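You operate a simulated robot arm through the tools that you are given. There is no shell and no other tool.

You run a simulated robot arm. Do the job below in one go: nothing can be reset, and whatever is moved stays where it is left.

TASK
Wind the black spool's wire onto the cream spool under the guard.
Fine: switch off, open the guard, put the wound spool in the long grey tray; leave the speed dial alone. Where these are worked on the way, their far stop is far enough and under half their travel is too little: clear guard.

Only the result counts: the job must be done as asked and must still hold three seconds after the hand-in. Knocking over, shifting, dropping, spilling or breaking anything else fails it.

THE ROBOT
A 7-joint arm with a fingered hand, fixed in place. Base frame: the origin is at the foot of the arm, x ahead of it, y to its left, z up. Lengths are in mm, angles in rad, forces in N, time in s.
With the tool pointing down near the work surface it reaches from about 320 to 700 mm from the base axis. Its first joint turns from -1.204 to 3.002 rad. Payload 3.4 kg.
The tool frame sits at the grasp point between the pads (the TCP): z along the fingers, y along the line on which they close. The tips reach 25 mm beyond it. Largest opening 88 mm; the body of the gripper starts 29 mm behind the TCP. The gripper is a hand of 5 fingers: y runs from the thumb to the fingers, the wrist lies at [-13, -97, -162] in the tool frame, and closing takes about 1.5 s.
Orientation is told as [roll, pitch, yaw] about the base's x, y, z axes, in that order, counted from this pose: with the fingers straight down and the wrist toward the robot, the tool's x, y and z point along [0, 1, 0], [1, 0, 0] and [0, 0, -1] of the base frame.

THE INTERFACE
- The arm moves only by the tool servo_tool. Its argument "commands" is a list of rows, each a list of 6 numbers: the shift along the base's x, y, z in mm, then the turn, a rotation vector about the base's x, y, z in rad. In form: [[x, y, z, rx, ry, rz], ...]. A call has 1 to 20 rows; each row is the pose to reach, as a shift and turn from the pose commanded when the call began. "claw" is the closure in counts, from 0 (fully open) to 255 (shut), set as the call begins (left out, the last holds). Rows are played at 5 a second. More than 50 mm and 0.15 rad between two rows, or a gripper value outside its range, and nothing of the call is played. A pose out of reach is approached as far as the arm can. The call stops where the force on the tool passes 40 N (or 10 N more than at its start, if that is more) or the arm is blocked; 0.2 s more then pass. Each finger travels about 153 mm/s and halts on what it meets, pressing with about 24 N; the grip force reading is that of the motor and also rises with nothing between the fingers. The clock runs only during rows and for 0.2 s after the last one: add rows that repeat a pose to give the fingers time. It gives the time, the measured TCP pose, the force on the tool (base axes), the opening and the grip force at its end, in the units of the frame above (readings bear some noise), with the torque about the TCP (base axes, N m) and any sound that the robot's microphone picked up.
- Cameras (640 x 400 px; columns grow to the right, rows downward): "scene" is fixed at [219.5, -649.3, 1457.4]; the picture's right is [0.92, -0.38, 0.00], its down [-0.30, -0.73, -0.61] and it looks along [0.23, 0.56, -0.79] (base axes); focal length 273 px, centre (320, 200). "wrist" rides on the gripper at [59, -79, -105] in the tool frame; the picture's right is [-0.73, 0.32, -0.61], its down [-0.62, -0.68, 0.38] and it looks along [-0.29, 0.66, 0.70] (tool axes); focal length 234 px, centre (320, 200). There is no depth. A picture from a camera that has moved, and an enlarged one, comes with that camera's place and axes in the base frame and with its lens.
- camera(camera): a new picture of that camera. The clock stands still meanwhile.
- lift_body(by): slides the trunk up (or, below 0, down) by that many mm; the arm rides with it, the base frame stays. It gives what a move gives, with no picture.
- curl_fingers(index, middle, ring, little, thumb_bend, thumb_turn): sets how far each is bent, from 0 (flat) to 1 (curled in); at 0.3 the hand is open as for a grip, at 0.7 the pads meet at the TCP. One left out holds its place. A second passes; each finger stops where it meets its share of the squeeze, and holds until it gets a number again. A gripper value or a shape takes the hand back. It gives what a move gives, with no picture; readings hold the bend of each and the force on index, middle, ring, little, thumb and palm. thumb_turn goes from beside the hand (0) to across from the fingers (1), as for a grip.
- preshape(shape): the hand has 5 fingers and takes this shape, open, in about a second: jaw (thumb against the fingers, like two jaws); tri (thumb and two fingers); tip (a fingertip pinch); poke (one finger out to press); point (the index stretched); flat (the hand flat); cup (the hand cupped); fist (a fist). The gripper value then closes the fingers along that shape, each until it touches; the sizes above hold for jaw. It gives what a move gives, with no picture.
- close_up(camera, box): a new picture of the part [left, top, right, bottom] of that camera's present view, enlarged. The clock stands still meanwhile.
- close_job(): hands the job in; it is judged then, once.

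Nothing tells you positions but the pictures and the camera data. Unless the task says otherwise, let go and move clear before handing in.

The tools are called after ">>>" as name(argument=value, ...) on one line, values as JSON. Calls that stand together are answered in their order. servo_tool: Moves the arm, as the interface text tells. Its arguments: {"type":"object","properties":{"commands":{"type":"array"},"claw":{"type":"number"}},"required":["commands"]} The other tools are called the same way: lift_body (by) slides the trunk up or down; preshape (shape) gives the hand a shape; curl_fingers (index, middle, ring, little, thumb_bend, thumb_turn) moves the fingers one by one; camera (camera) takes a picture; close_up (camera, box) takes an enlarged picture of a part of a camera's view; close_job () hands the job in.

At the start:

```text
clock: 0.0
tcp_pos: [264.7, -370.9, 1220.0]
tcp_rot: [0.0, 0.0, 0.003]
force: [-0.1, 0.4, 0.3]
ft_torque: [-0.01, 0.0, 0.0]
finger_gap: 87.6
grasp_force: 0.0
shape: jaw
bend: [0.3, 0.3, 0.3, 0.3, 0.3, 0.98]
finger forces: [0.0, 0.0, 0.1, 0.0, 0.0, 0.0]
trunk travel left (down, up): [-675.0, 265.0]
```

scene: 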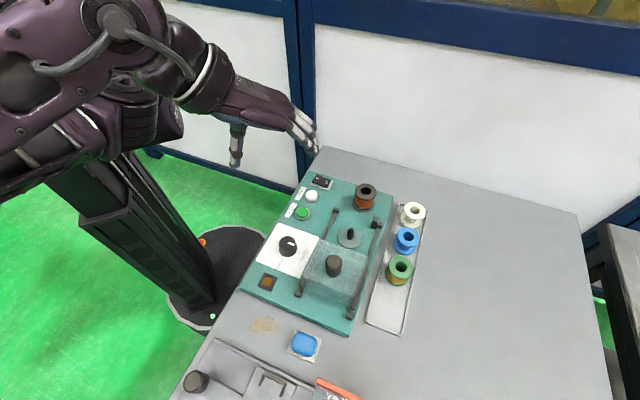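
wrist: 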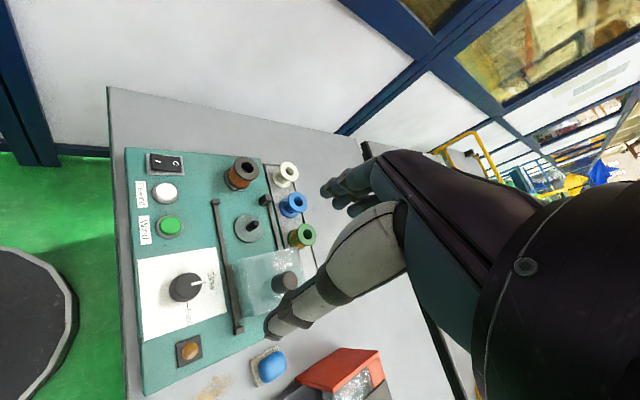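

I see a teal winding machine with a switch, buttons, a dial, a guard on rails, a black/brown spool, and a tray with white, blue and green spools. I'll take enlarged pictures first to understand the parts.

>>> close_up(camera="scene", box=[230, 160, 430, 340])

>>> close_up(camera="scene", box=[280, 160, 380, 230])

>>> close_up(camera="wrist", box=[110, 130, 330, 400])

>>> close_up(camera="scene", box=[160, 300, 400, 400])

```text
2.22 times, centred on (330, 250) of scene
camera zoom: at [219.5, -649.3, 1457.4], right [0.92, -0.38, 0.0], down [-0.3, -0.73, -0.61], along [0.23, 0.56, -0.79], focal length 606 px, centre (298, 89)
```

zoom: 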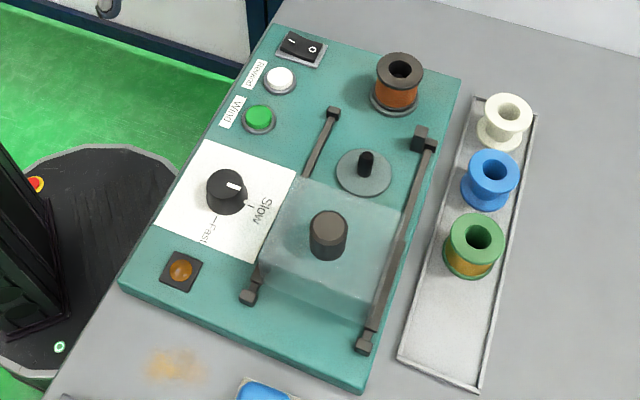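

```text
5.71 times, centred on (330, 195) of scene
camera zoom: at [219.5, -649.3, 1457.4], right [0.92, -0.38, 0.0], down [-0.3, -0.73, -0.61], along [0.23, 0.56, -0.79], focal length 1558 px, centre (263, 229)
```

zoom: 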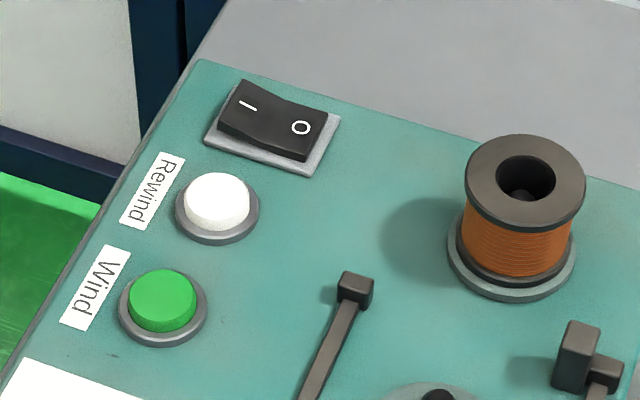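

```text
1.48 times, centred on (220, 265) of wrist
camera zoom: at [186.4, -312.5, 1323.8], right [0.32, -0.73, 0.61], down [-0.68, -0.62, -0.38], along [0.66, -0.29, -0.7], focal length 347 px, centre (468, 104)
```

zoom: 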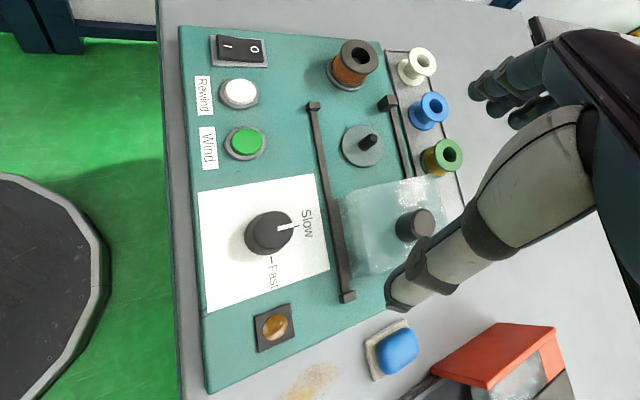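

```text
2.67 times, centred on (280, 350) of scene
camera zoom: at [219.5, -649.3, 1457.4], right [0.92, -0.38, 0.0], down [-0.3, -0.73, -0.61], along [0.23, 0.56, -0.79], focal length 727 px, centre (427, -200)
```

zoom: 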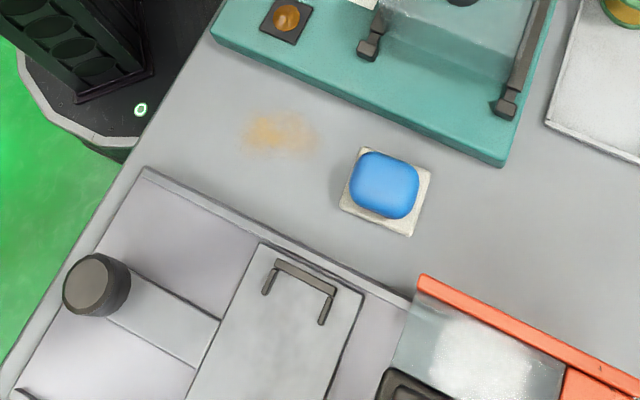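

The machine sits rotated by about 45°: the take-up spindle is near (405,-380), the supply spool near (486,-299), the cream spool near (585,-377), and the guard knob near (325,-458). I'll turn the hand to match the machine and look from closer.

>>> servo_tool(commands=[[20, 10, -3, 0, 0, -0.13], [40, 20, -6, 0, 0, -0.26], [60, 30, -10, 0, 0, -0.39], [80, 40, -13, 0, 0, -0.52], [100, 50, -16, 0, 0, -0.65], [120, 60, -20, 0, 0, -0.785], [120, 60, -20, 0, 0, -0.785]])

>>> camera(camera="wrist")

>>> camera(camera="scene")

```text
clock: 1.6
tcp_pos: [385.0, -312.3, 1201.1]
tcp_rot: [0.002, 0.002, -0.785]
force: [0.0, -0.1, 0.3]
ft_torque: [0.01, 0.03, -0.02]
finger_gap: 87.7
grasp_force: 0.1
shape: jaw
bend: [0.3, 0.3, 0.3, 0.3, 0.3, 0.98]
finger forces: [0.0, 0.0, 0.0, 0.1, 0.0, 0.0]
trunk travel left (down, up): [-675.0, 265.0]
```

```text
taken
camera wrist: at [370.7, -215.5, 1304.3], right [-0.29, -0.74, 0.61], down [-0.92, 0.04, -0.38], along [0.26, -0.67, -0.7], focal length 234 px, centre (320, 200)
```

wrist: 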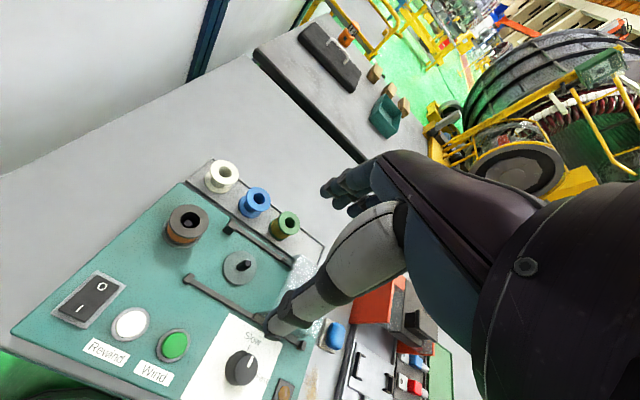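

```text
taken
```

scene: 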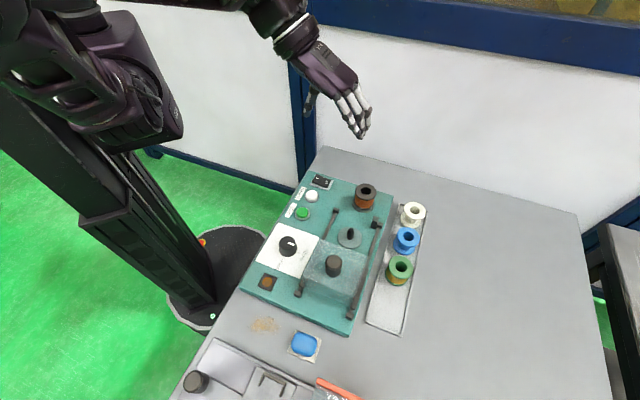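

The hand moved as commanded. I'll zoom in on the switch, spindle and spools from this angle.

>>> close_up(camera="wrist", box=[50, 240, 200, 390])

>>> close_up(camera="wrist", box=[150, 140, 330, 290])

>>> close_up(camera="scene", box=[330, 170, 430, 240])

>>> close_up(camera="scene", box=[280, 230, 400, 330])

```text
2.67 times, centred on (125, 315) of wrist
camera zoom: at [370.7, -215.5, 1304.3], right [-0.29, -0.74, 0.61], down [-0.92, 0.04, -0.38], along [0.26, -0.67, -0.7], focal length 624 px, centre (840, -107)
```

zoom: 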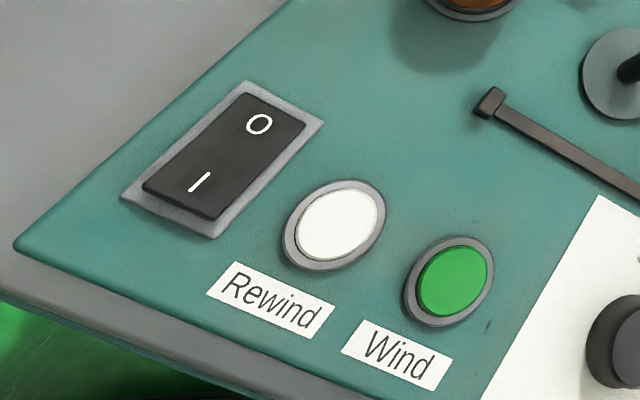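

```text
2.67 times, centred on (240, 215) of wrist
camera zoom: at [370.7, -215.5, 1304.3], right [-0.29, -0.74, 0.61], down [-0.92, 0.04, -0.38], along [0.26, -0.67, -0.7], focal length 624 px, centre (533, 160)
```

zoom: 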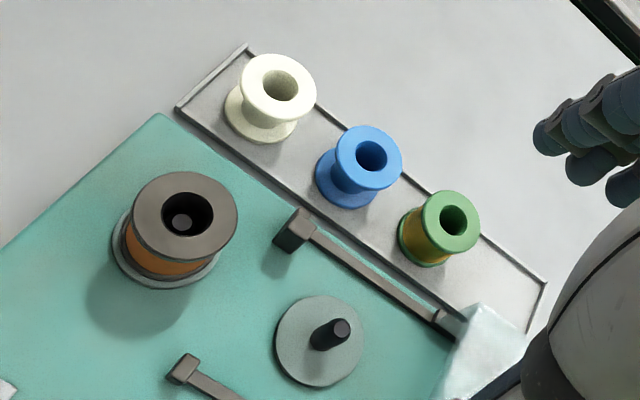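

```text
5.71 times, centred on (380, 205) of scene
camera zoom: at [219.5, -649.3, 1457.4], right [0.92, -0.38, 0.0], down [-0.3, -0.73, -0.61], along [0.23, 0.56, -0.79], focal length 1558 px, centre (-23, 171)
```

zoom: 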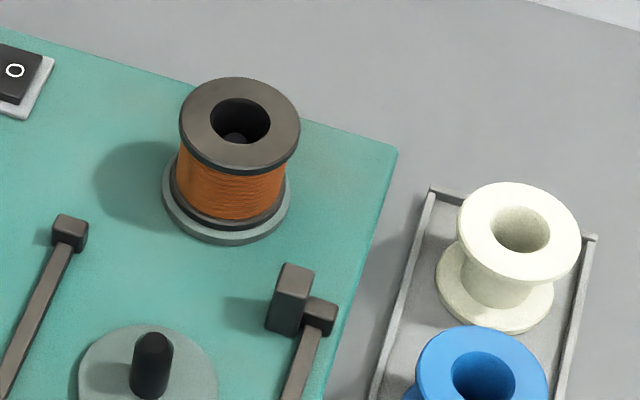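

```text
4.00 times, centred on (340, 280) of scene
camera zoom: at [219.5, -649.3, 1457.4], right [0.92, -0.38, 0.0], down [-0.3, -0.73, -0.61], along [0.23, 0.56, -0.79], focal length 1090 px, centre (240, -120)
```

zoom: 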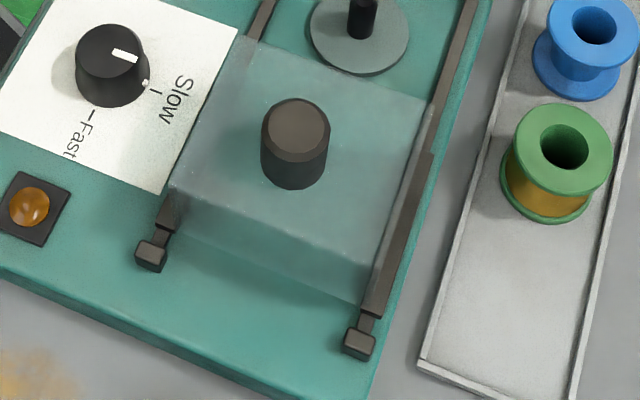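

The cream spool's top comes out at about (583,-379,907) and it is about 52 mm wide and 39 mm tall. I'll move above it to check reach and look closely.

>>> servo_tool(commands=[[33, -11, -30, 0, 0, 0], [66, -22, -60, 0, 0, 0], [99, -33, -90, 0, 0, 0], [132, -45, -120, 0, 0, 0], [165, -56, -150, 0, 0, 0], [198, -67, -181, 0, 0, 0], [198, -67, -181, 0, 0, 0], [198, -67, -181, 0, 0, 0]])

>>> camera(camera="wrist")

>>> camera(camera="scene")

```text
clock: 3.4
tcp_pos: [584.8, -378.7, 1019.0]
tcp_rot: [0.0, 0.0, -0.783]
force: [0.9, -0.2, 0.3]
ft_torque: [0.03, 0.02, -0.01]
finger_gap: 87.7
grasp_force: 0.1
shape: jaw
bend: [0.3, 0.3, 0.3, 0.3, 0.3, 0.98]
finger forces: [0.0, 0.0, 0.0, 0.0, 0.0, 0.0]
trunk travel left (down, up): [-675.0, 265.0]
```

```text
taken
camera wrist: at [570.1, -281.4, 1122.4], right [-0.28, -0.74, 0.61], down [-0.92, 0.04, -0.38], along [0.26, -0.67, -0.7], focal length 234 px, centre (320, 200)
```

wrist: 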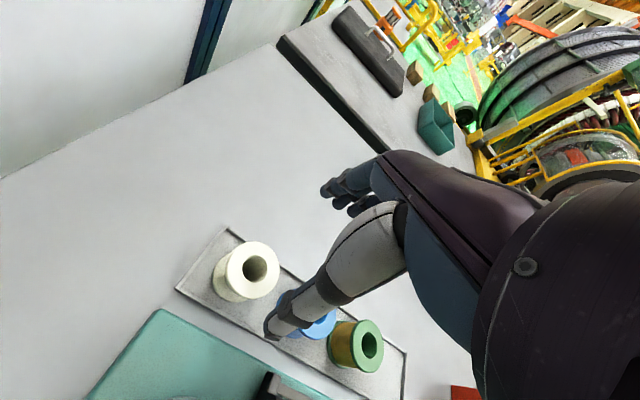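

```text
taken
```

scene: 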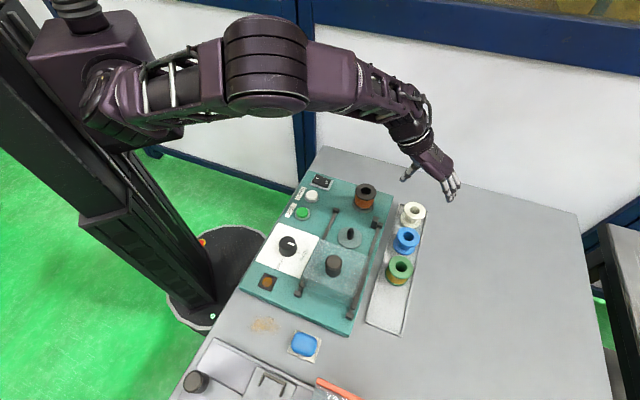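

The hand reached above the cream spool without trouble. I'll zoom in on it to measure the spool and tray rim.

>>> close_up(camera="wrist", box=[160, 210, 420, 390])

>>> close_up(camera="scene", box=[370, 130, 480, 220])

```text
2.22 times, centred on (290, 300) of wrist
camera zoom: at [570.1, -281.4, 1122.4], right [-0.28, -0.74, 0.61], down [-0.92, 0.04, -0.38], along [0.26, -0.67, -0.7], focal length 520 px, centre (387, -22)
```

zoom: 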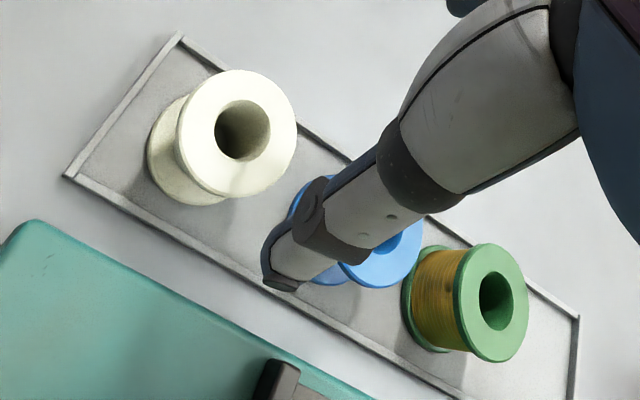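

```text
4.44 times, centred on (425, 175) of scene
camera zoom: at [219.5, -649.3, 1457.4], right [0.92, -0.38, 0.0], down [-0.3, -0.73, -0.61], along [0.23, 0.56, -0.79], focal length 1212 px, centre (-147, 311)
```

zoom: 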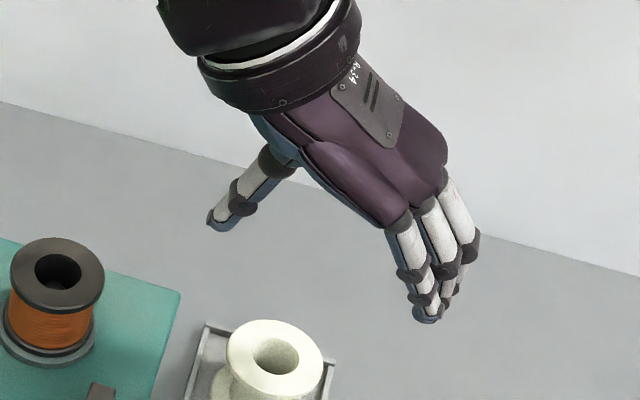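

The TCP is centred over the cream spool, which agrees with both cameras. I'll lower toward it and check before closing.

>>> servo_tool(commands=[[0, 0, -30, 0, 0, 0], [0, 0, -60, 0, 0, 0], [0, 0, -85, 0, 0, 0], [0, 0, -95, 0, 0, 0], [0, 0, -95, 0, 0, 0]])

>>> camera(camera="wrist")

>>> close_up(camera="scene", box=[360, 150, 470, 240])

```text
clock: 4.6
tcp_pos: [584.0, -378.0, 925.1]
tcp_rot: [0.001, 0.0, -0.784]
force: [0.1, -0.8, 0.3]
ft_torque: [0.0, -0.01, 0.04]
finger_gap: 87.6
grasp_force: 0.0
shape: jaw
bend: [0.3, 0.3, 0.3, 0.3, 0.3, 0.98]
finger forces: [0.1, 0.1, 0.1, 0.1, 0.0, 0.0]
trunk travel left (down, up): [-675.0, 265.0]
```

```text
taken
camera wrist: at [569.1, -281.2, 1028.4], right [-0.28, -0.74, 0.61], down [-0.92, 0.04, -0.38], along [0.26, -0.67, -0.7], focal length 234 px, centre (320, 200)
```

wrist: 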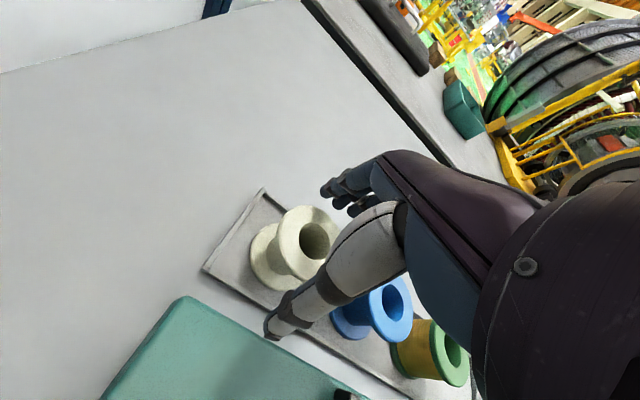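

```text
4.44 times, centred on (415, 195) of scene
camera zoom: at [219.5, -649.3, 1457.4], right [0.92, -0.38, 0.0], down [-0.3, -0.73, -0.61], along [0.23, 0.56, -0.79], focal length 1212 px, centre (-102, 222)
```

zoom: 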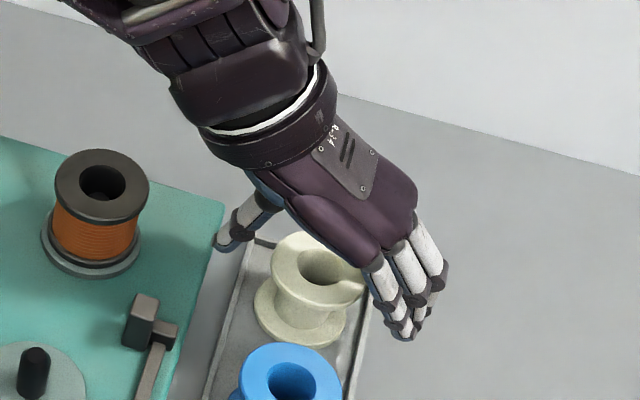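

The spool sits between thumb and fingers, but the thumb would pass close to the teal panel edge. I'll narrow the opening a little before going down.

>>> servo_tool(commands=[[0, 0, 0, 0, 0, 0], [0, 0, 0, 0, 0, 0], [0, 0, 0, 0, 0, 0]], claw=45)

>>> close_up(camera="wrist", box=[190, 140, 430, 360])

>>> close_up(camera="scene", box=[390, 180, 450, 230])

```text
clock: 5.4
tcp_pos: [584.3, -377.9, 924.8]
tcp_rot: [0.0, -0.002, -0.784]
force: [-0.2, -0.8, -0.3]
ft_torque: [-0.03, 0.02, 0.03]
finger_gap: 72.8
grasp_force: 0.0
shape: jaw
bend: [0.27, 0.33, 0.31, 0.32, 0.46, 0.99]
finger forces: [0.1, 0.0, 0.1, 0.0, 0.0, 0.0]
trunk travel left (down, up): [-675.0, 265.0]
```

```text
1.82 times, centred on (310, 250) of wrist
camera zoom: at [569.2, -280.9, 1028.5], right [-0.28, -0.74, 0.61], down [-0.92, 0.04, -0.38], along [0.26, -0.67, -0.7], focal length 426 px, centre (338, 109)
```

zoom: 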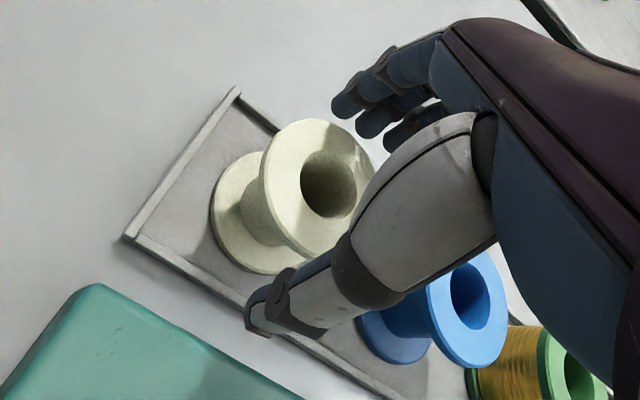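

```text
8.00 times, centred on (420, 205) of scene
camera zoom: at [219.5, -649.3, 1457.4], right [0.92, -0.38, 0.0], down [-0.3, -0.73, -0.61], along [0.23, 0.56, -0.79], focal length 2181 px, centre (-480, 160)
```

zoom: 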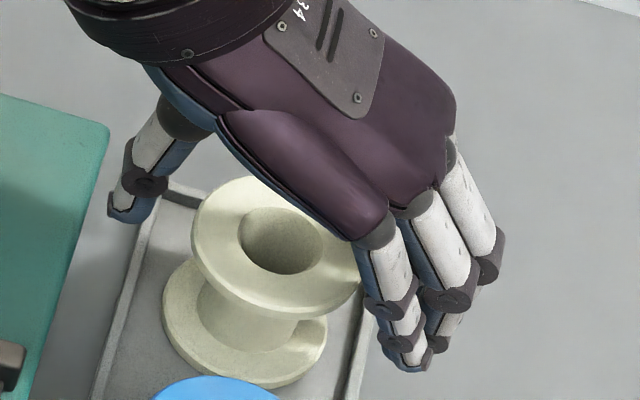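

The gap is now 73 mm and the thumb clears the panel edge. I'll lower to the grip height and check again.

>>> servo_tool(commands=[[0, 0, -10, 0, 0, 0], [0, 0, -20, 0, 0, 0], [0, 0, -22, 0, 0, 0], [0, 0, -22, 0, 0, 0]])

>>> close_up(camera="wrist", box=[190, 140, 430, 360])

>>> close_up(camera="scene", box=[390, 180, 450, 230])

```text
clock: 6.4
tcp_pos: [577.6, -379.2, 911.8]
tcp_rot: [0.001, -0.001, -0.784]
force: [-1.1, 0.3, 0.0]
ft_torque: [-0.01, -0.02, -0.01]
finger_gap: 72.6
grasp_force: 0.0
shape: jaw
bend: [0.27, 0.33, 0.31, 0.32, 0.46, 0.99]
finger forces: [0.0, 0.0, 0.0, 0.0, 0.0, 0.0]
out of reach, approached as far as the arm can: row 1, 2, 3, 4
trunk travel left (down, up): [-675.0, 265.0]
```

```text
1.82 times, centred on (310, 250) of wrist
camera zoom: at [562.4, -281.3, 1016.3], right [-0.28, -0.74, 0.61], down [-0.92, 0.04, -0.38], along [0.26, -0.67, -0.7], focal length 426 px, centre (338, 109)
```

zoom: 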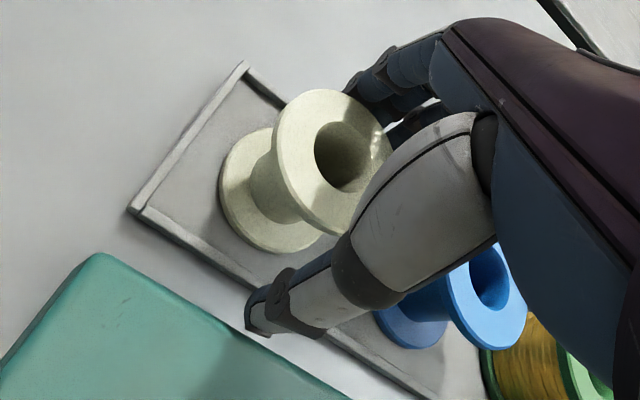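

```text
8.00 times, centred on (420, 205) of scene
camera zoom: at [219.5, -649.3, 1457.4], right [0.92, -0.38, 0.0], down [-0.3, -0.73, -0.61], along [0.23, 0.56, -0.79], focal length 2181 px, centre (-480, 160)
```

zoom: 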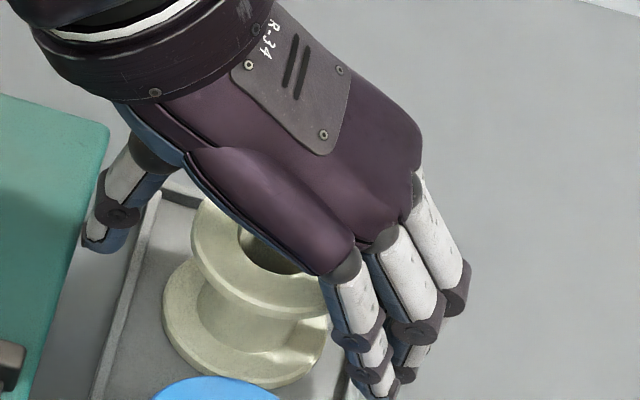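

The arm ran out of reach at this trunk height, so I'll raise the hand, lower the trunk, and approach again.

>>> servo_tool(commands=[[0, 0, 30, 0, 0, 0], [0, 0, 70, 0, 0, 0], [0, 0, 110, 0, 0, 0], [0, 0, 140, 0, 0, 0], [0, 0, 140, 0, 0, 0]])

```text
clock: 7.6
tcp_pos: [577.5, -379.5, 1054.2]
tcp_rot: [0.0, -0.001, -0.783]
force: [-0.2, 0.4, 1.1]
ft_torque: [0.01, 0.01, -0.01]
finger_gap: 72.9
grasp_force: 0.1
shape: jaw
bend: [0.27, 0.33, 0.31, 0.32, 0.46, 0.99]
finger forces: [0.0, 0.0, 0.1, 0.0, 0.1, 0.0]
trunk travel left (down, up): [-675.0, 265.0]
```

>>> lift_body(by=-100)

>>> servo_tool(commands=[[0, 0, 40, 0, 0, 0], [0, 0, 80, 0, 0, 0], [0, 0, 100, 0, 0, 0], [0, 0, 100, 0, 0, 0]])

>>> lift_body(by=-100)

>>> camera(camera="scene")

```text
clock: 8.9
tcp_pos: [576.7, -377.5, 952.8]
tcp_rot: [0.001, -0.001, -0.784]
force: [-0.6, -0.6, -0.2]
ft_torque: [0.02, -0.03, 0.0]
finger_gap: 72.7
grasp_force: 0.0
shape: jaw
bend: [0.27, 0.33, 0.31, 0.32, 0.46, 0.99]
finger forces: [0.1, 0.0, 0.1, 0.0, 0.0, 0.0]
trunk travel left (down, up): [-575.0, 365.0]
```

```text
clock: 9.9
tcp_pos: [576.3, -378.7, 1054.5]
tcp_rot: [0.0, 0.0, -0.783]
force: [-0.3, 0.1, -0.7]
ft_torque: [0.02, -0.04, 0.06]
finger_gap: 72.7
grasp_force: 0.1
shape: jaw
bend: [0.27, 0.33, 0.31, 0.32, 0.46, 0.99]
finger forces: [0.0, 0.0, 0.0, 0.0, 0.0, 0.1]
trunk travel left (down, up): [-575.0, 365.0]
```

```text
clock: 11.3
tcp_pos: [576.0, -378.3, 953.0]
tcp_rot: [0.0, 0.0, -0.784]
force: [-0.2, -0.6, -0.1]
ft_torque: [0.0, -0.01, -0.01]
finger_gap: 72.4
grasp_force: 0.2
shape: jaw
bend: [0.27, 0.33, 0.31, 0.32, 0.46, 0.99]
finger forces: [0.1, 0.0, 0.1, 0.0, 0.1, 0.0]
trunk travel left (down, up): [-475.0, 465.0]
```

```text
taken
```

scene: 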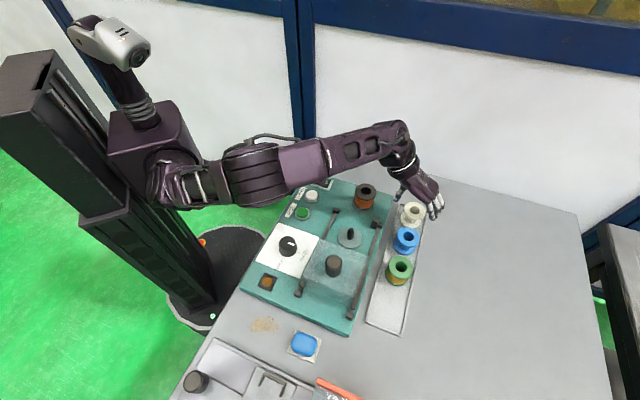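

The trunk is lower and the arm has spare reach now. I'll re-centre on the spool and go down.

>>> servo_tool(commands=[[7.5, 0, 0, 0, 0, 0], [7.5, 0, -15, 0, 0, 0], [7.5, 0, -28, 0, 0, 0], [7.5, 0, -28, 0, 0, 0]])

>>> close_up(camera="wrist", box=[190, 140, 430, 360])

>>> close_up(camera="scene", box=[390, 180, 450, 230])

```text
clock: 12.3
tcp_pos: [583.8, -378.2, 925.9]
tcp_rot: [0.0, 0.0, -0.783]
force: [0.5, -0.7, -0.6]
ft_torque: [0.0, 0.0, 0.03]
finger_gap: 73.0
grasp_force: 0.1
shape: jaw
bend: [0.27, 0.33, 0.31, 0.32, 0.46, 0.99]
finger forces: [0.0, 0.0, 0.0, 0.0, 0.1, 0.1]
trunk travel left (down, up): [-475.0, 465.0]
```

```text
1.82 times, centred on (310, 250) of wrist
camera zoom: at [569.7, -281.3, 1029.3], right [-0.28, -0.74, 0.61], down [-0.92, 0.04, -0.38], along [0.26, -0.67, -0.7], focal length 426 px, centre (338, 109)
```

zoom: 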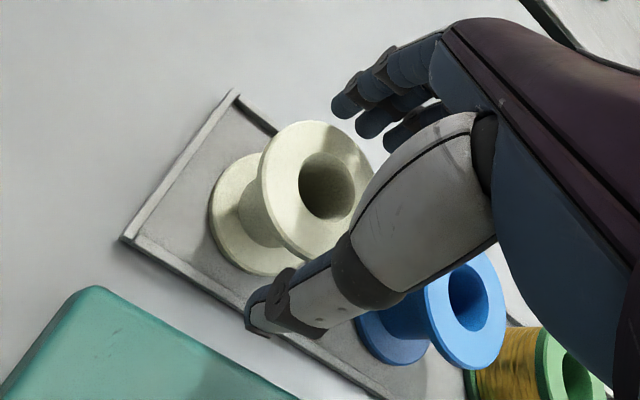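

```text
8.00 times, centred on (420, 205) of scene
camera zoom: at [219.5, -649.3, 1457.4], right [0.92, -0.38, 0.0], down [-0.3, -0.73, -0.61], along [0.23, 0.56, -0.79], focal length 2181 px, centre (-480, 160)
```

zoom: 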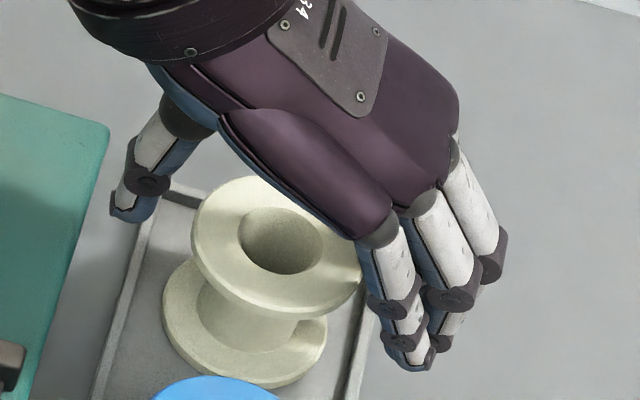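

The spool is centred between thumb and fingers. I'll go down the last 22 mm.

>>> servo_tool(commands=[[0, 0, -8, 0, 0, 0], [0, 0, -16, 0, 0, 0], [0, 0, -22, 0, 0, 0], [0, 0, -22, 0, 0, 0]])

>>> close_up(camera="wrist", box=[190, 140, 430, 360])

>>> close_up(camera="scene", box=[390, 180, 450, 230])

```text
clock: 13.3
tcp_pos: [583.2, -377.6, 903.2]
tcp_rot: [0.001, 0.0, -0.782]
force: [-0.4, -0.8, -0.4]
ft_torque: [0.03, -0.02, -0.04]
finger_gap: 72.7
grasp_force: 0.1
shape: jaw
bend: [0.27, 0.33, 0.31, 0.32, 0.46, 0.99]
finger forces: [0.1, 0.0, 0.0, 0.1, 0.1, 0.0]
trunk travel left (down, up): [-475.0, 465.0]
```

```text
1.82 times, centred on (310, 250) of wrist
camera zoom: at [569.4, -281.3, 1006.8], right [-0.28, -0.74, 0.61], down [-0.92, 0.04, -0.38], along [0.26, -0.67, -0.7], focal length 426 px, centre (338, 109)
```

zoom: 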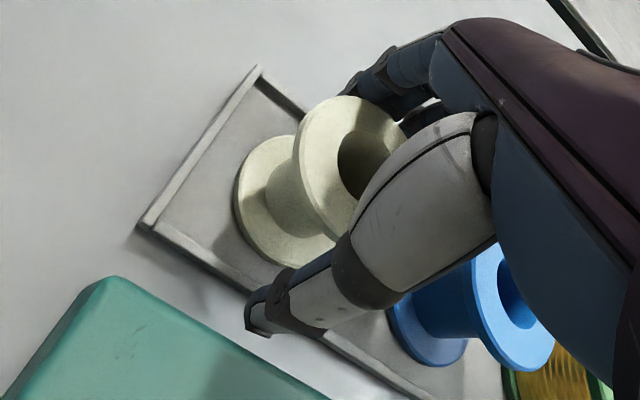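

```text
8.00 times, centred on (420, 205) of scene
camera zoom: at [219.5, -649.3, 1457.4], right [0.92, -0.38, 0.0], down [-0.3, -0.73, -0.61], along [0.23, 0.56, -0.79], focal length 2181 px, centre (-480, 160)
```

zoom: 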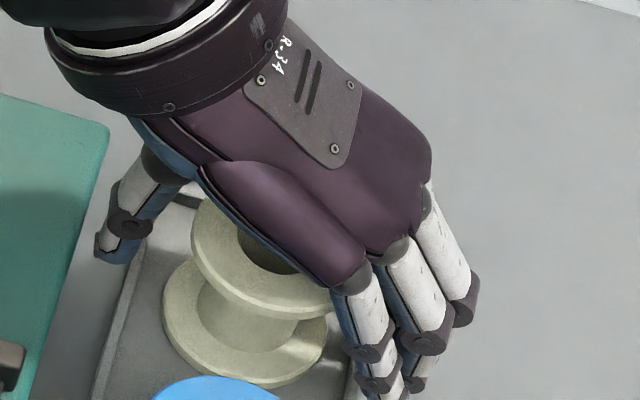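

No contact so far; I'll close the hand on the spool.

>>> servo_tool(commands=[[0, 0, 0, 0, 0, 0], [0, 0, 0, 0, 0, 0], [0, 0, 0, 0, 0, 0], [0, 0, 0, 0, 0, 0], [0, 0, 0, 0, 0, 0], [0, 0, 0, 0, 0, 0], [0, 0, 0, 0, 0, 0], [0, 0, 0, 0, 0, 0]], claw=255)

>>> close_up(camera="wrist", box=[190, 140, 430, 360])

>>> close_up(camera="scene", box=[390, 180, 450, 230])

```text
clock: 15.1
tcp_pos: [584.1, -378.5, 904.4]
tcp_rot: [-0.002, 0.0, -0.785]
force: [-0.9, 0.3, -0.2]
ft_torque: [0.01, 0.02, -0.04]
finger_gap: 44.6
grasp_force: 24.3
shape: jaw
bend: [0.74, 0.44, 0.47, 0.45, 0.71, 1.0]
finger forces: [12.4, 7.8, 0.0, 0.0, 20.6, 0.0]
trunk travel left (down, up): [-475.0, 465.0]
```

```text
1.82 times, centred on (310, 250) of wrist
camera zoom: at [569.6, -281.4, 1006.9], right [-0.28, -0.74, 0.61], down [-0.92, 0.04, -0.38], along [0.26, -0.67, -0.7], focal length 426 px, centre (338, 109)
```

zoom: 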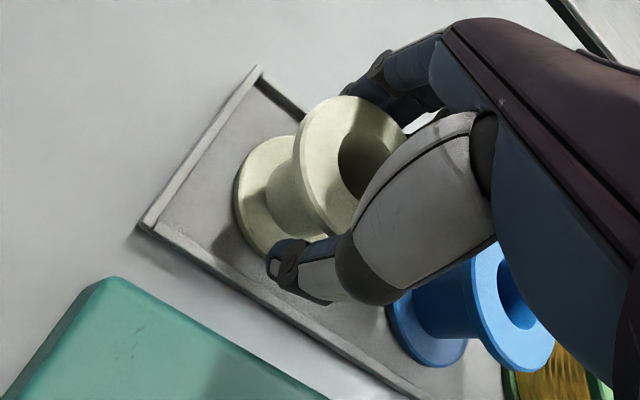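

```text
8.00 times, centred on (420, 205) of scene
camera zoom: at [219.5, -649.3, 1457.4], right [0.92, -0.38, 0.0], down [-0.3, -0.73, -0.61], along [0.23, 0.56, -0.79], focal length 2181 px, centre (-480, 160)
```

zoom: 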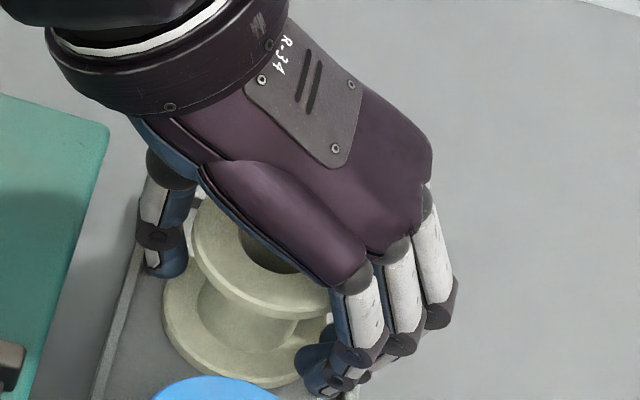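

The grip shows thumb, index and middle pressing on the spool. I'll lift a little and check that it comes along evenly.

>>> servo_tool(commands=[[0, 0, 5, 0, 0, 0], [0, 0, 10, 0, 0, 0], [0, 0, 15, 0, 0, 0], [0, 0, 20, 0, 0, 0], [0, 0, 20, 0, 0, 0]])

>>> close_up(camera="wrist", box=[190, 140, 430, 360])

>>> close_up(camera="scene", box=[390, 180, 450, 230])

```text
clock: 16.3
tcp_pos: [583.3, -377.8, 924.1]
tcp_rot: [0.001, 0.0, -0.783]
force: [0.1, 0.5, -0.3]
ft_torque: [0.0, 0.0, -0.01]
finger_gap: 44.6
grasp_force: 24.4
shape: jaw
bend: [0.74, 0.44, 0.47, 0.45, 0.71, 1.0]
finger forces: [12.5, 7.8, 0.1, 0.0, 20.6, 0.0]
trunk travel left (down, up): [-475.0, 465.0]
```

```text
1.82 times, centred on (310, 250) of wrist
camera zoom: at [569.1, -281.3, 1027.4], right [-0.28, -0.74, 0.61], down [-0.92, 0.04, -0.38], along [0.26, -0.67, -0.7], focal length 426 px, centre (338, 109)
```

zoom: 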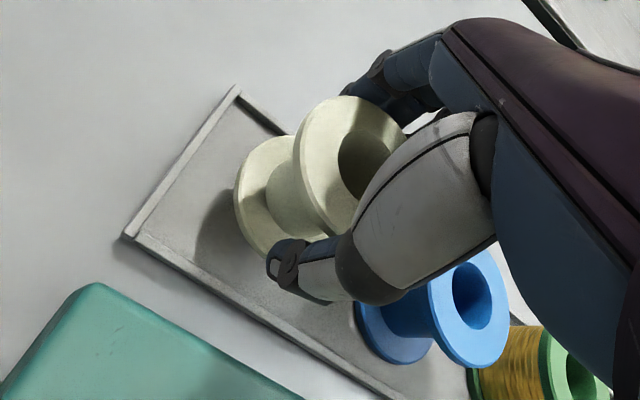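

```text
8.00 times, centred on (420, 205) of scene
camera zoom: at [219.5, -649.3, 1457.4], right [0.92, -0.38, 0.0], down [-0.3, -0.73, -0.61], along [0.23, 0.56, -0.79], focal length 2181 px, centre (-480, 160)
```

zoom: 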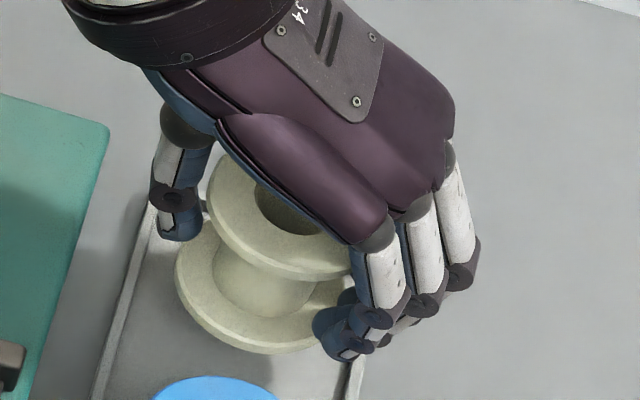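

The spool is lifted level and held in the middle of the hand. I'll raise it and bring it near the take-up spindle, stopping to one side so the camera can see the peg.

>>> servo_tool(commands=[[0, 0, 45, 0, 0, 0], [0, 0, 90, 0, 0, 0], [-35, -10, 100, 0, 0, 0], [-75, -20, 100, 0, 0, 0], [-115, -30, 100, 0, 0, 0], [-150, -42, 100, 0, 0, 0], [-177, -52, 100, 0, 0, 0], [-177, -52, 100, 0, 0, 0]])

>>> camera(camera="wrist")

>>> camera(camera="scene")

```text
clock: 18.1
tcp_pos: [407.0, -428.2, 1025.1]
tcp_rot: [-0.001, -0.001, -0.783]
force: [-0.3, -0.1, -0.6]
ft_torque: [0.01, -0.02, -0.01]
finger_gap: 44.6
grasp_force: 23.6
shape: jaw
bend: [0.74, 0.44, 0.47, 0.45, 0.71, 1.0]
finger forces: [12.5, 7.9, 0.1, 0.1, 20.6, 0.0]
trunk travel left (down, up): [-475.0, 465.0]
```

```text
taken
camera wrist: at [393.2, -332.7, 1128.1], right [-0.28, -0.74, 0.61], down [-0.92, 0.04, -0.38], along [0.26, -0.67, -0.7], focal length 234 px, centre (320, 200)
```

wrist: 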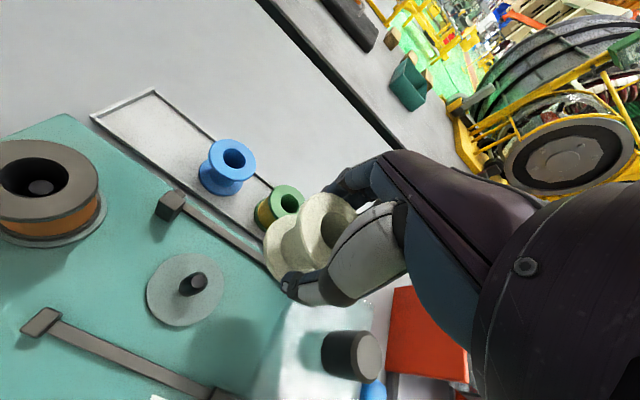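

```text
taken
```

scene: 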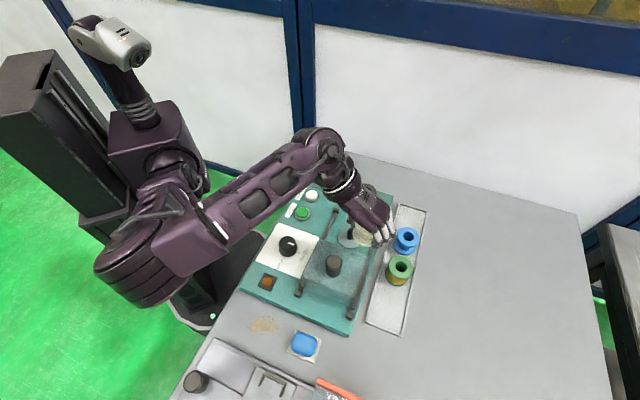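

>>> close_up(camera="wrist", box=[0, 150, 400, 400])

>>> close_up(camera="wrist", box=[130, 180, 360, 340])

>>> close_up(camera="scene", box=[310, 170, 410, 260])

```text
1.60 times, centred on (200, 275) of wrist
camera zoom: at [393.2, -332.7, 1128.1], right [-0.28, -0.74, 0.61], down [-0.92, 0.04, -0.38], along [0.26, -0.67, -0.7], focal length 375 px, centre (512, 80)
```

zoom: 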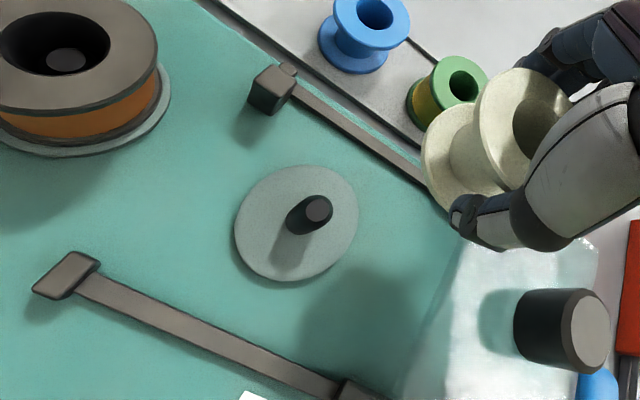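

```text
2.50 times, centred on (245, 260) of wrist
camera zoom: at [393.2, -332.7, 1128.1], right [-0.28, -0.74, 0.61], down [-0.92, 0.04, -0.38], along [0.26, -0.67, -0.7], focal length 585 px, centre (508, 50)
```

zoom: 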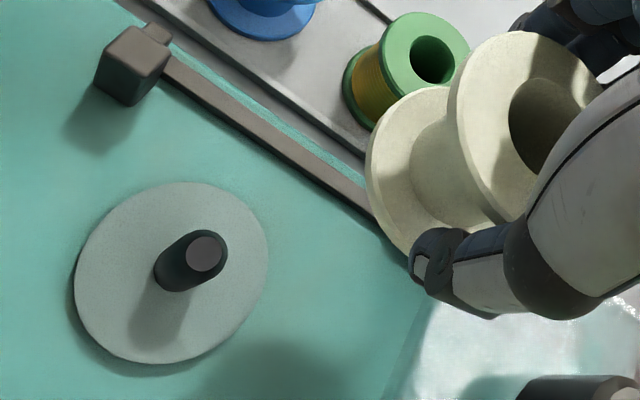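

```text
4.44 times, centred on (360, 215) of scene
camera zoom: at [219.5, -649.3, 1457.4], right [0.92, -0.38, 0.0], down [-0.3, -0.73, -0.61], along [0.23, 0.56, -0.79], focal length 1212 px, centre (142, 133)
```

zoom: 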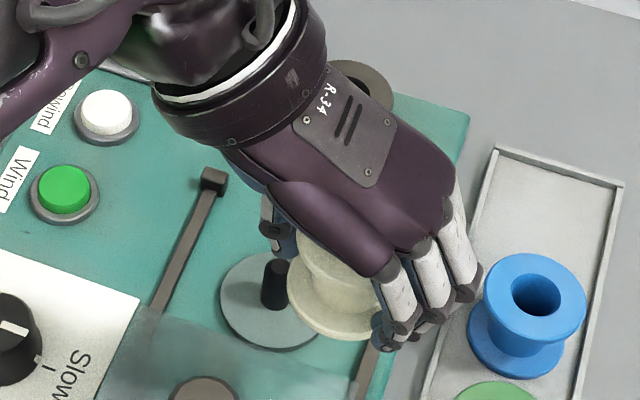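

The peg is near (407,-378). I'll zoom in on the held spool to measure its offset from the tool point.

>>> close_up(camera="wrist", box=[250, 170, 390, 310])

>>> close_up(camera="wrist", box=[140, 240, 240, 340])

>>> close_up(camera="scene", box=[330, 210, 390, 260])

```text
2.86 times, centred on (320, 240) of wrist
camera zoom: at [393.2, -332.7, 1128.1], right [-0.28, -0.74, 0.61], down [-0.92, 0.04, -0.38], along [0.26, -0.67, -0.7], focal length 669 px, centre (320, 86)
```

zoom: 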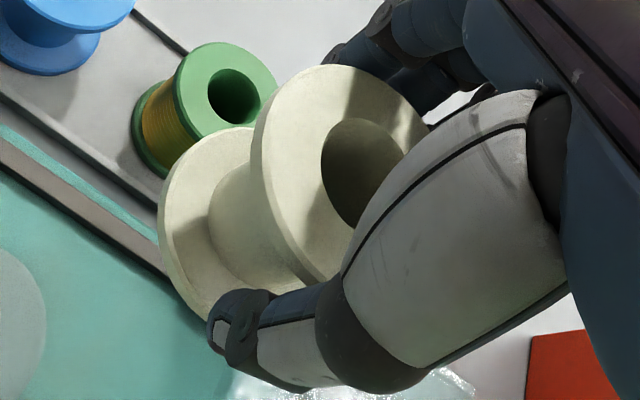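

```text
4.00 times, centred on (190, 290) of wrist
camera zoom: at [393.2, -332.7, 1128.1], right [-0.28, -0.74, 0.61], down [-0.92, 0.04, -0.38], along [0.26, -0.67, -0.7], focal length 937 px, centre (840, -160)
```

zoom: 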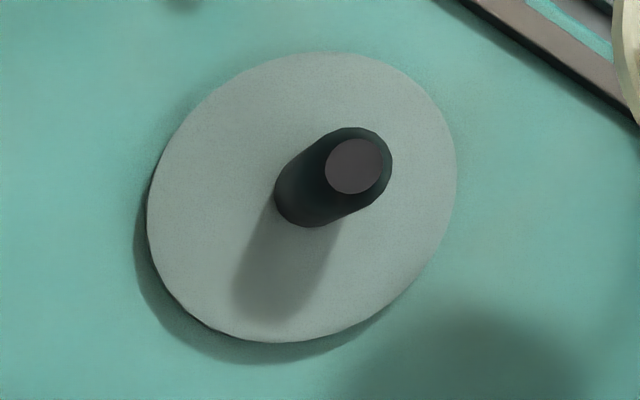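

```text
8.00 times, centred on (360, 235) of scene
camera zoom: at [219.5, -649.3, 1457.4], right [0.92, -0.38, 0.0], down [-0.3, -0.73, -0.61], along [0.23, 0.56, -0.79], focal length 2181 px, centre (0, -80)
```

zoom: 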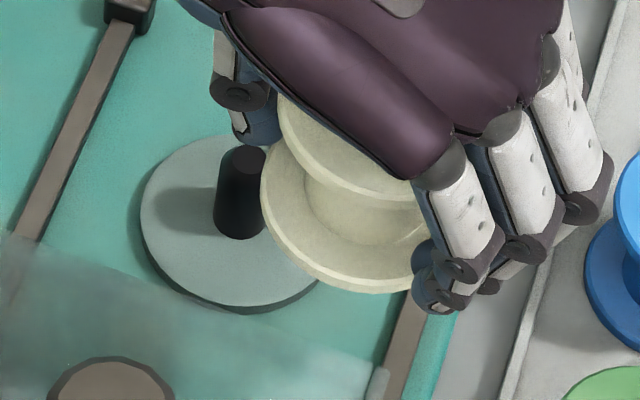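

The spool sits about 3.5 mm toward the fingers from the tool point, so I'll aim the tool at about (405,-375). I'll move over the peg, staying above its top, and check alignment.

>>> servo_tool(commands=[[-1, 25, 0, 0, 0, 0], [-2, 53, 0, 0, 0, 0], [-2, 53, -20, 0, 0, 0], [-2, 53, -37, 0, 0, 0], [-2, 53, -37, 0, 0, 0]])

>>> close_up(camera="scene", box=[310, 190, 400, 265])

>>> close_up(camera="wrist", box=[220, 160, 400, 320])

```text
clock: 19.3
tcp_pos: [405.7, -378.9, 988.2]
tcp_rot: [0.0, 0.002, -0.783]
force: [0.0, 0.5, -0.7]
ft_torque: [-0.03, 0.02, 0.01]
finger_gap: 44.4
grasp_force: 24.2
shape: jaw
bend: [0.74, 0.44, 0.47, 0.45, 0.71, 1.0]
finger forces: [12.5, 8.0, 0.1, 0.0, 20.5, 0.1]
trunk travel left (down, up): [-475.0, 465.0]
```

```text
5.33 times, centred on (355, 228) of scene
camera zoom: at [219.5, -649.3, 1457.4], right [0.92, -0.38, 0.0], down [-0.3, -0.73, -0.61], along [0.23, 0.56, -0.79], focal length 1454 px, centre (133, 53)
```

zoom: 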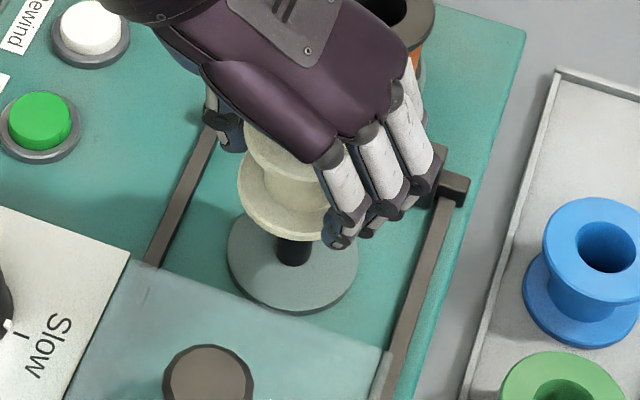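

```text
2.50 times, centred on (310, 240) of wrist
camera zoom: at [390.9, -281.3, 1091.6], right [-0.28, -0.74, 0.61], down [-0.92, 0.04, -0.38], along [0.26, -0.67, -0.7], focal length 585 px, centre (345, 100)
```

zoom: 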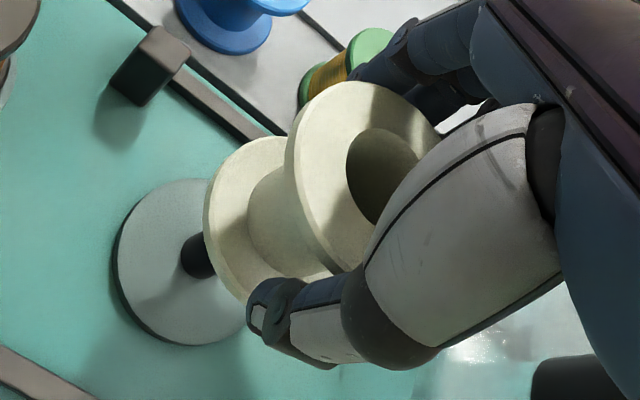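

The spool hangs just above the peg but slightly short in y. I'll nudge it by (+1,+3) and lower it in small steps.

>>> servo_tool(commands=[[1, 3, 0, 0, 0, 0], [1, 3, -5, 0, 0, 0], [1, 3, -10, 0, 0, 0], [1, 3, -14, 0, 0, 0], [1, 3, -18, 0, 0, 0], [1, 3, -18, 0, 0, 0]])

>>> close_up(camera="scene", box=[320, 200, 390, 260])

>>> close_up(camera="wrist", box=[220, 160, 400, 320])

```text
clock: 20.7
tcp_pos: [406.1, -373.0, 967.6]
tcp_rot: [-0.002, 0.0, -0.784]
force: [-0.9, 0.0, 0.2]
ft_torque: [-0.01, 0.01, 0.0]
finger_gap: 44.4
grasp_force: 23.8
shape: jaw
bend: [0.74, 0.44, 0.47, 0.45, 0.71, 1.0]
finger forces: [12.6, 8.0, 0.1, 0.0, 20.5, 0.1]
trunk travel left (down, up): [-475.0, 465.0]
```

```text
6.67 times, centred on (355, 230) of scene
camera zoom: at [219.5, -649.3, 1457.4], right [0.92, -0.38, 0.0], down [-0.3, -0.73, -0.61], along [0.23, 0.56, -0.79], focal length 1817 px, centre (87, 0)
```

zoom: 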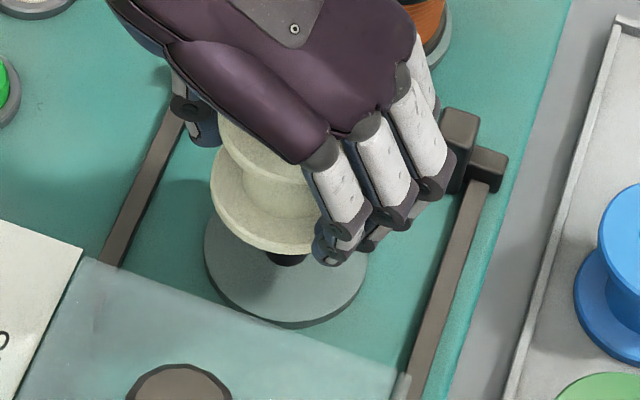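

```text
2.50 times, centred on (310, 240) of wrist
camera zoom: at [391.5, -277.6, 1072.4], right [-0.28, -0.74, 0.61], down [-0.92, 0.04, -0.38], along [0.26, -0.67, -0.7], focal length 585 px, centre (345, 100)
```

zoom: 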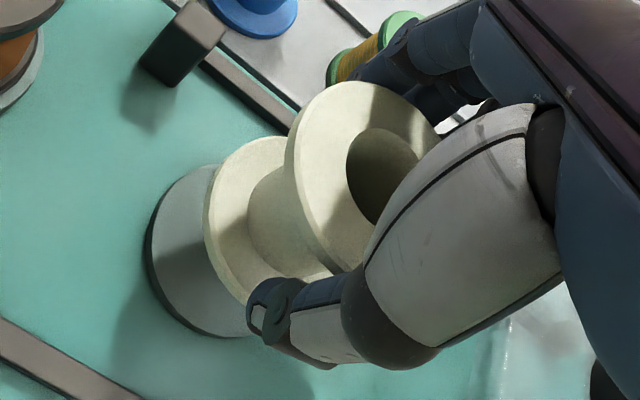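

The spool is aligned with the peg within a couple of millimetres. I'll shift +2 mm in x and lower it onto the spindle in small steps.

>>> servo_tool(commands=[[2, 0, 0, 0, 0, 0], [2, 0, -5, 0, 0, 0], [2, 0, -10, 0, 0, 0], [2, 0, -15, 0, 0, 0], [2, 0, -20, 0, 0, 0], [2, 0, -25, 0, 0, 0], [2, 0, -25, 0, 0, 0]])

>>> close_up(camera="scene", box=[320, 200, 390, 260])

>>> close_up(camera="wrist", box=[180, 160, 400, 340])

```text
clock: 22.3
tcp_pos: [408.6, -373.5, 943.6]
tcp_rot: [0.001, 0.0, -0.783]
force: [-0.1, -0.4, 0.0]
ft_torque: [-0.03, -0.02, -0.01]
finger_gap: 44.3
grasp_force: 23.6
shape: jaw
bend: [0.74, 0.44, 0.47, 0.45, 0.71, 1.0]
finger forces: [12.5, 8.4, 0.2, 0.1, 20.6, 0.0]
trunk travel left (down, up): [-475.0, 465.0]
```

```text
6.67 times, centred on (355, 230) of scene
camera zoom: at [219.5, -649.3, 1457.4], right [0.92, -0.38, 0.0], down [-0.3, -0.73, -0.61], along [0.23, 0.56, -0.79], focal length 1817 px, centre (87, 0)
```

zoom: 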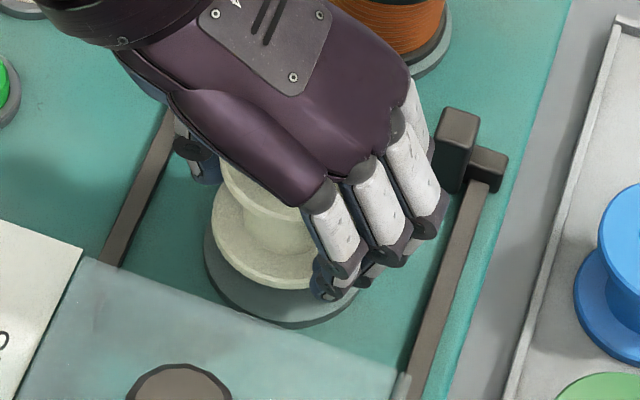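

```text
2.22 times, centred on (290, 250) of wrist
camera zoom: at [393.5, -277.5, 1047.6], right [-0.28, -0.74, 0.61], down [-0.92, 0.04, -0.38], along [0.26, -0.67, -0.7], focal length 520 px, centre (387, 89)
```

zoom: 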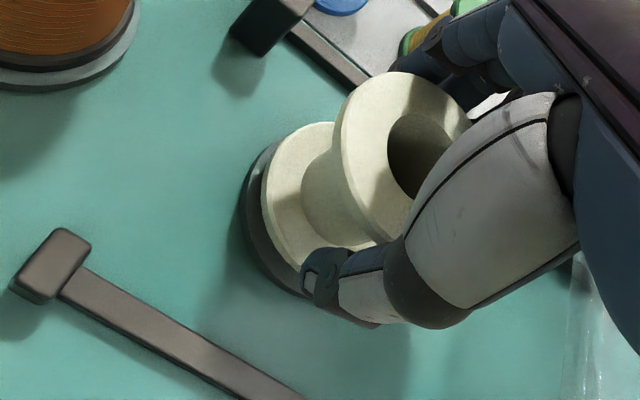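

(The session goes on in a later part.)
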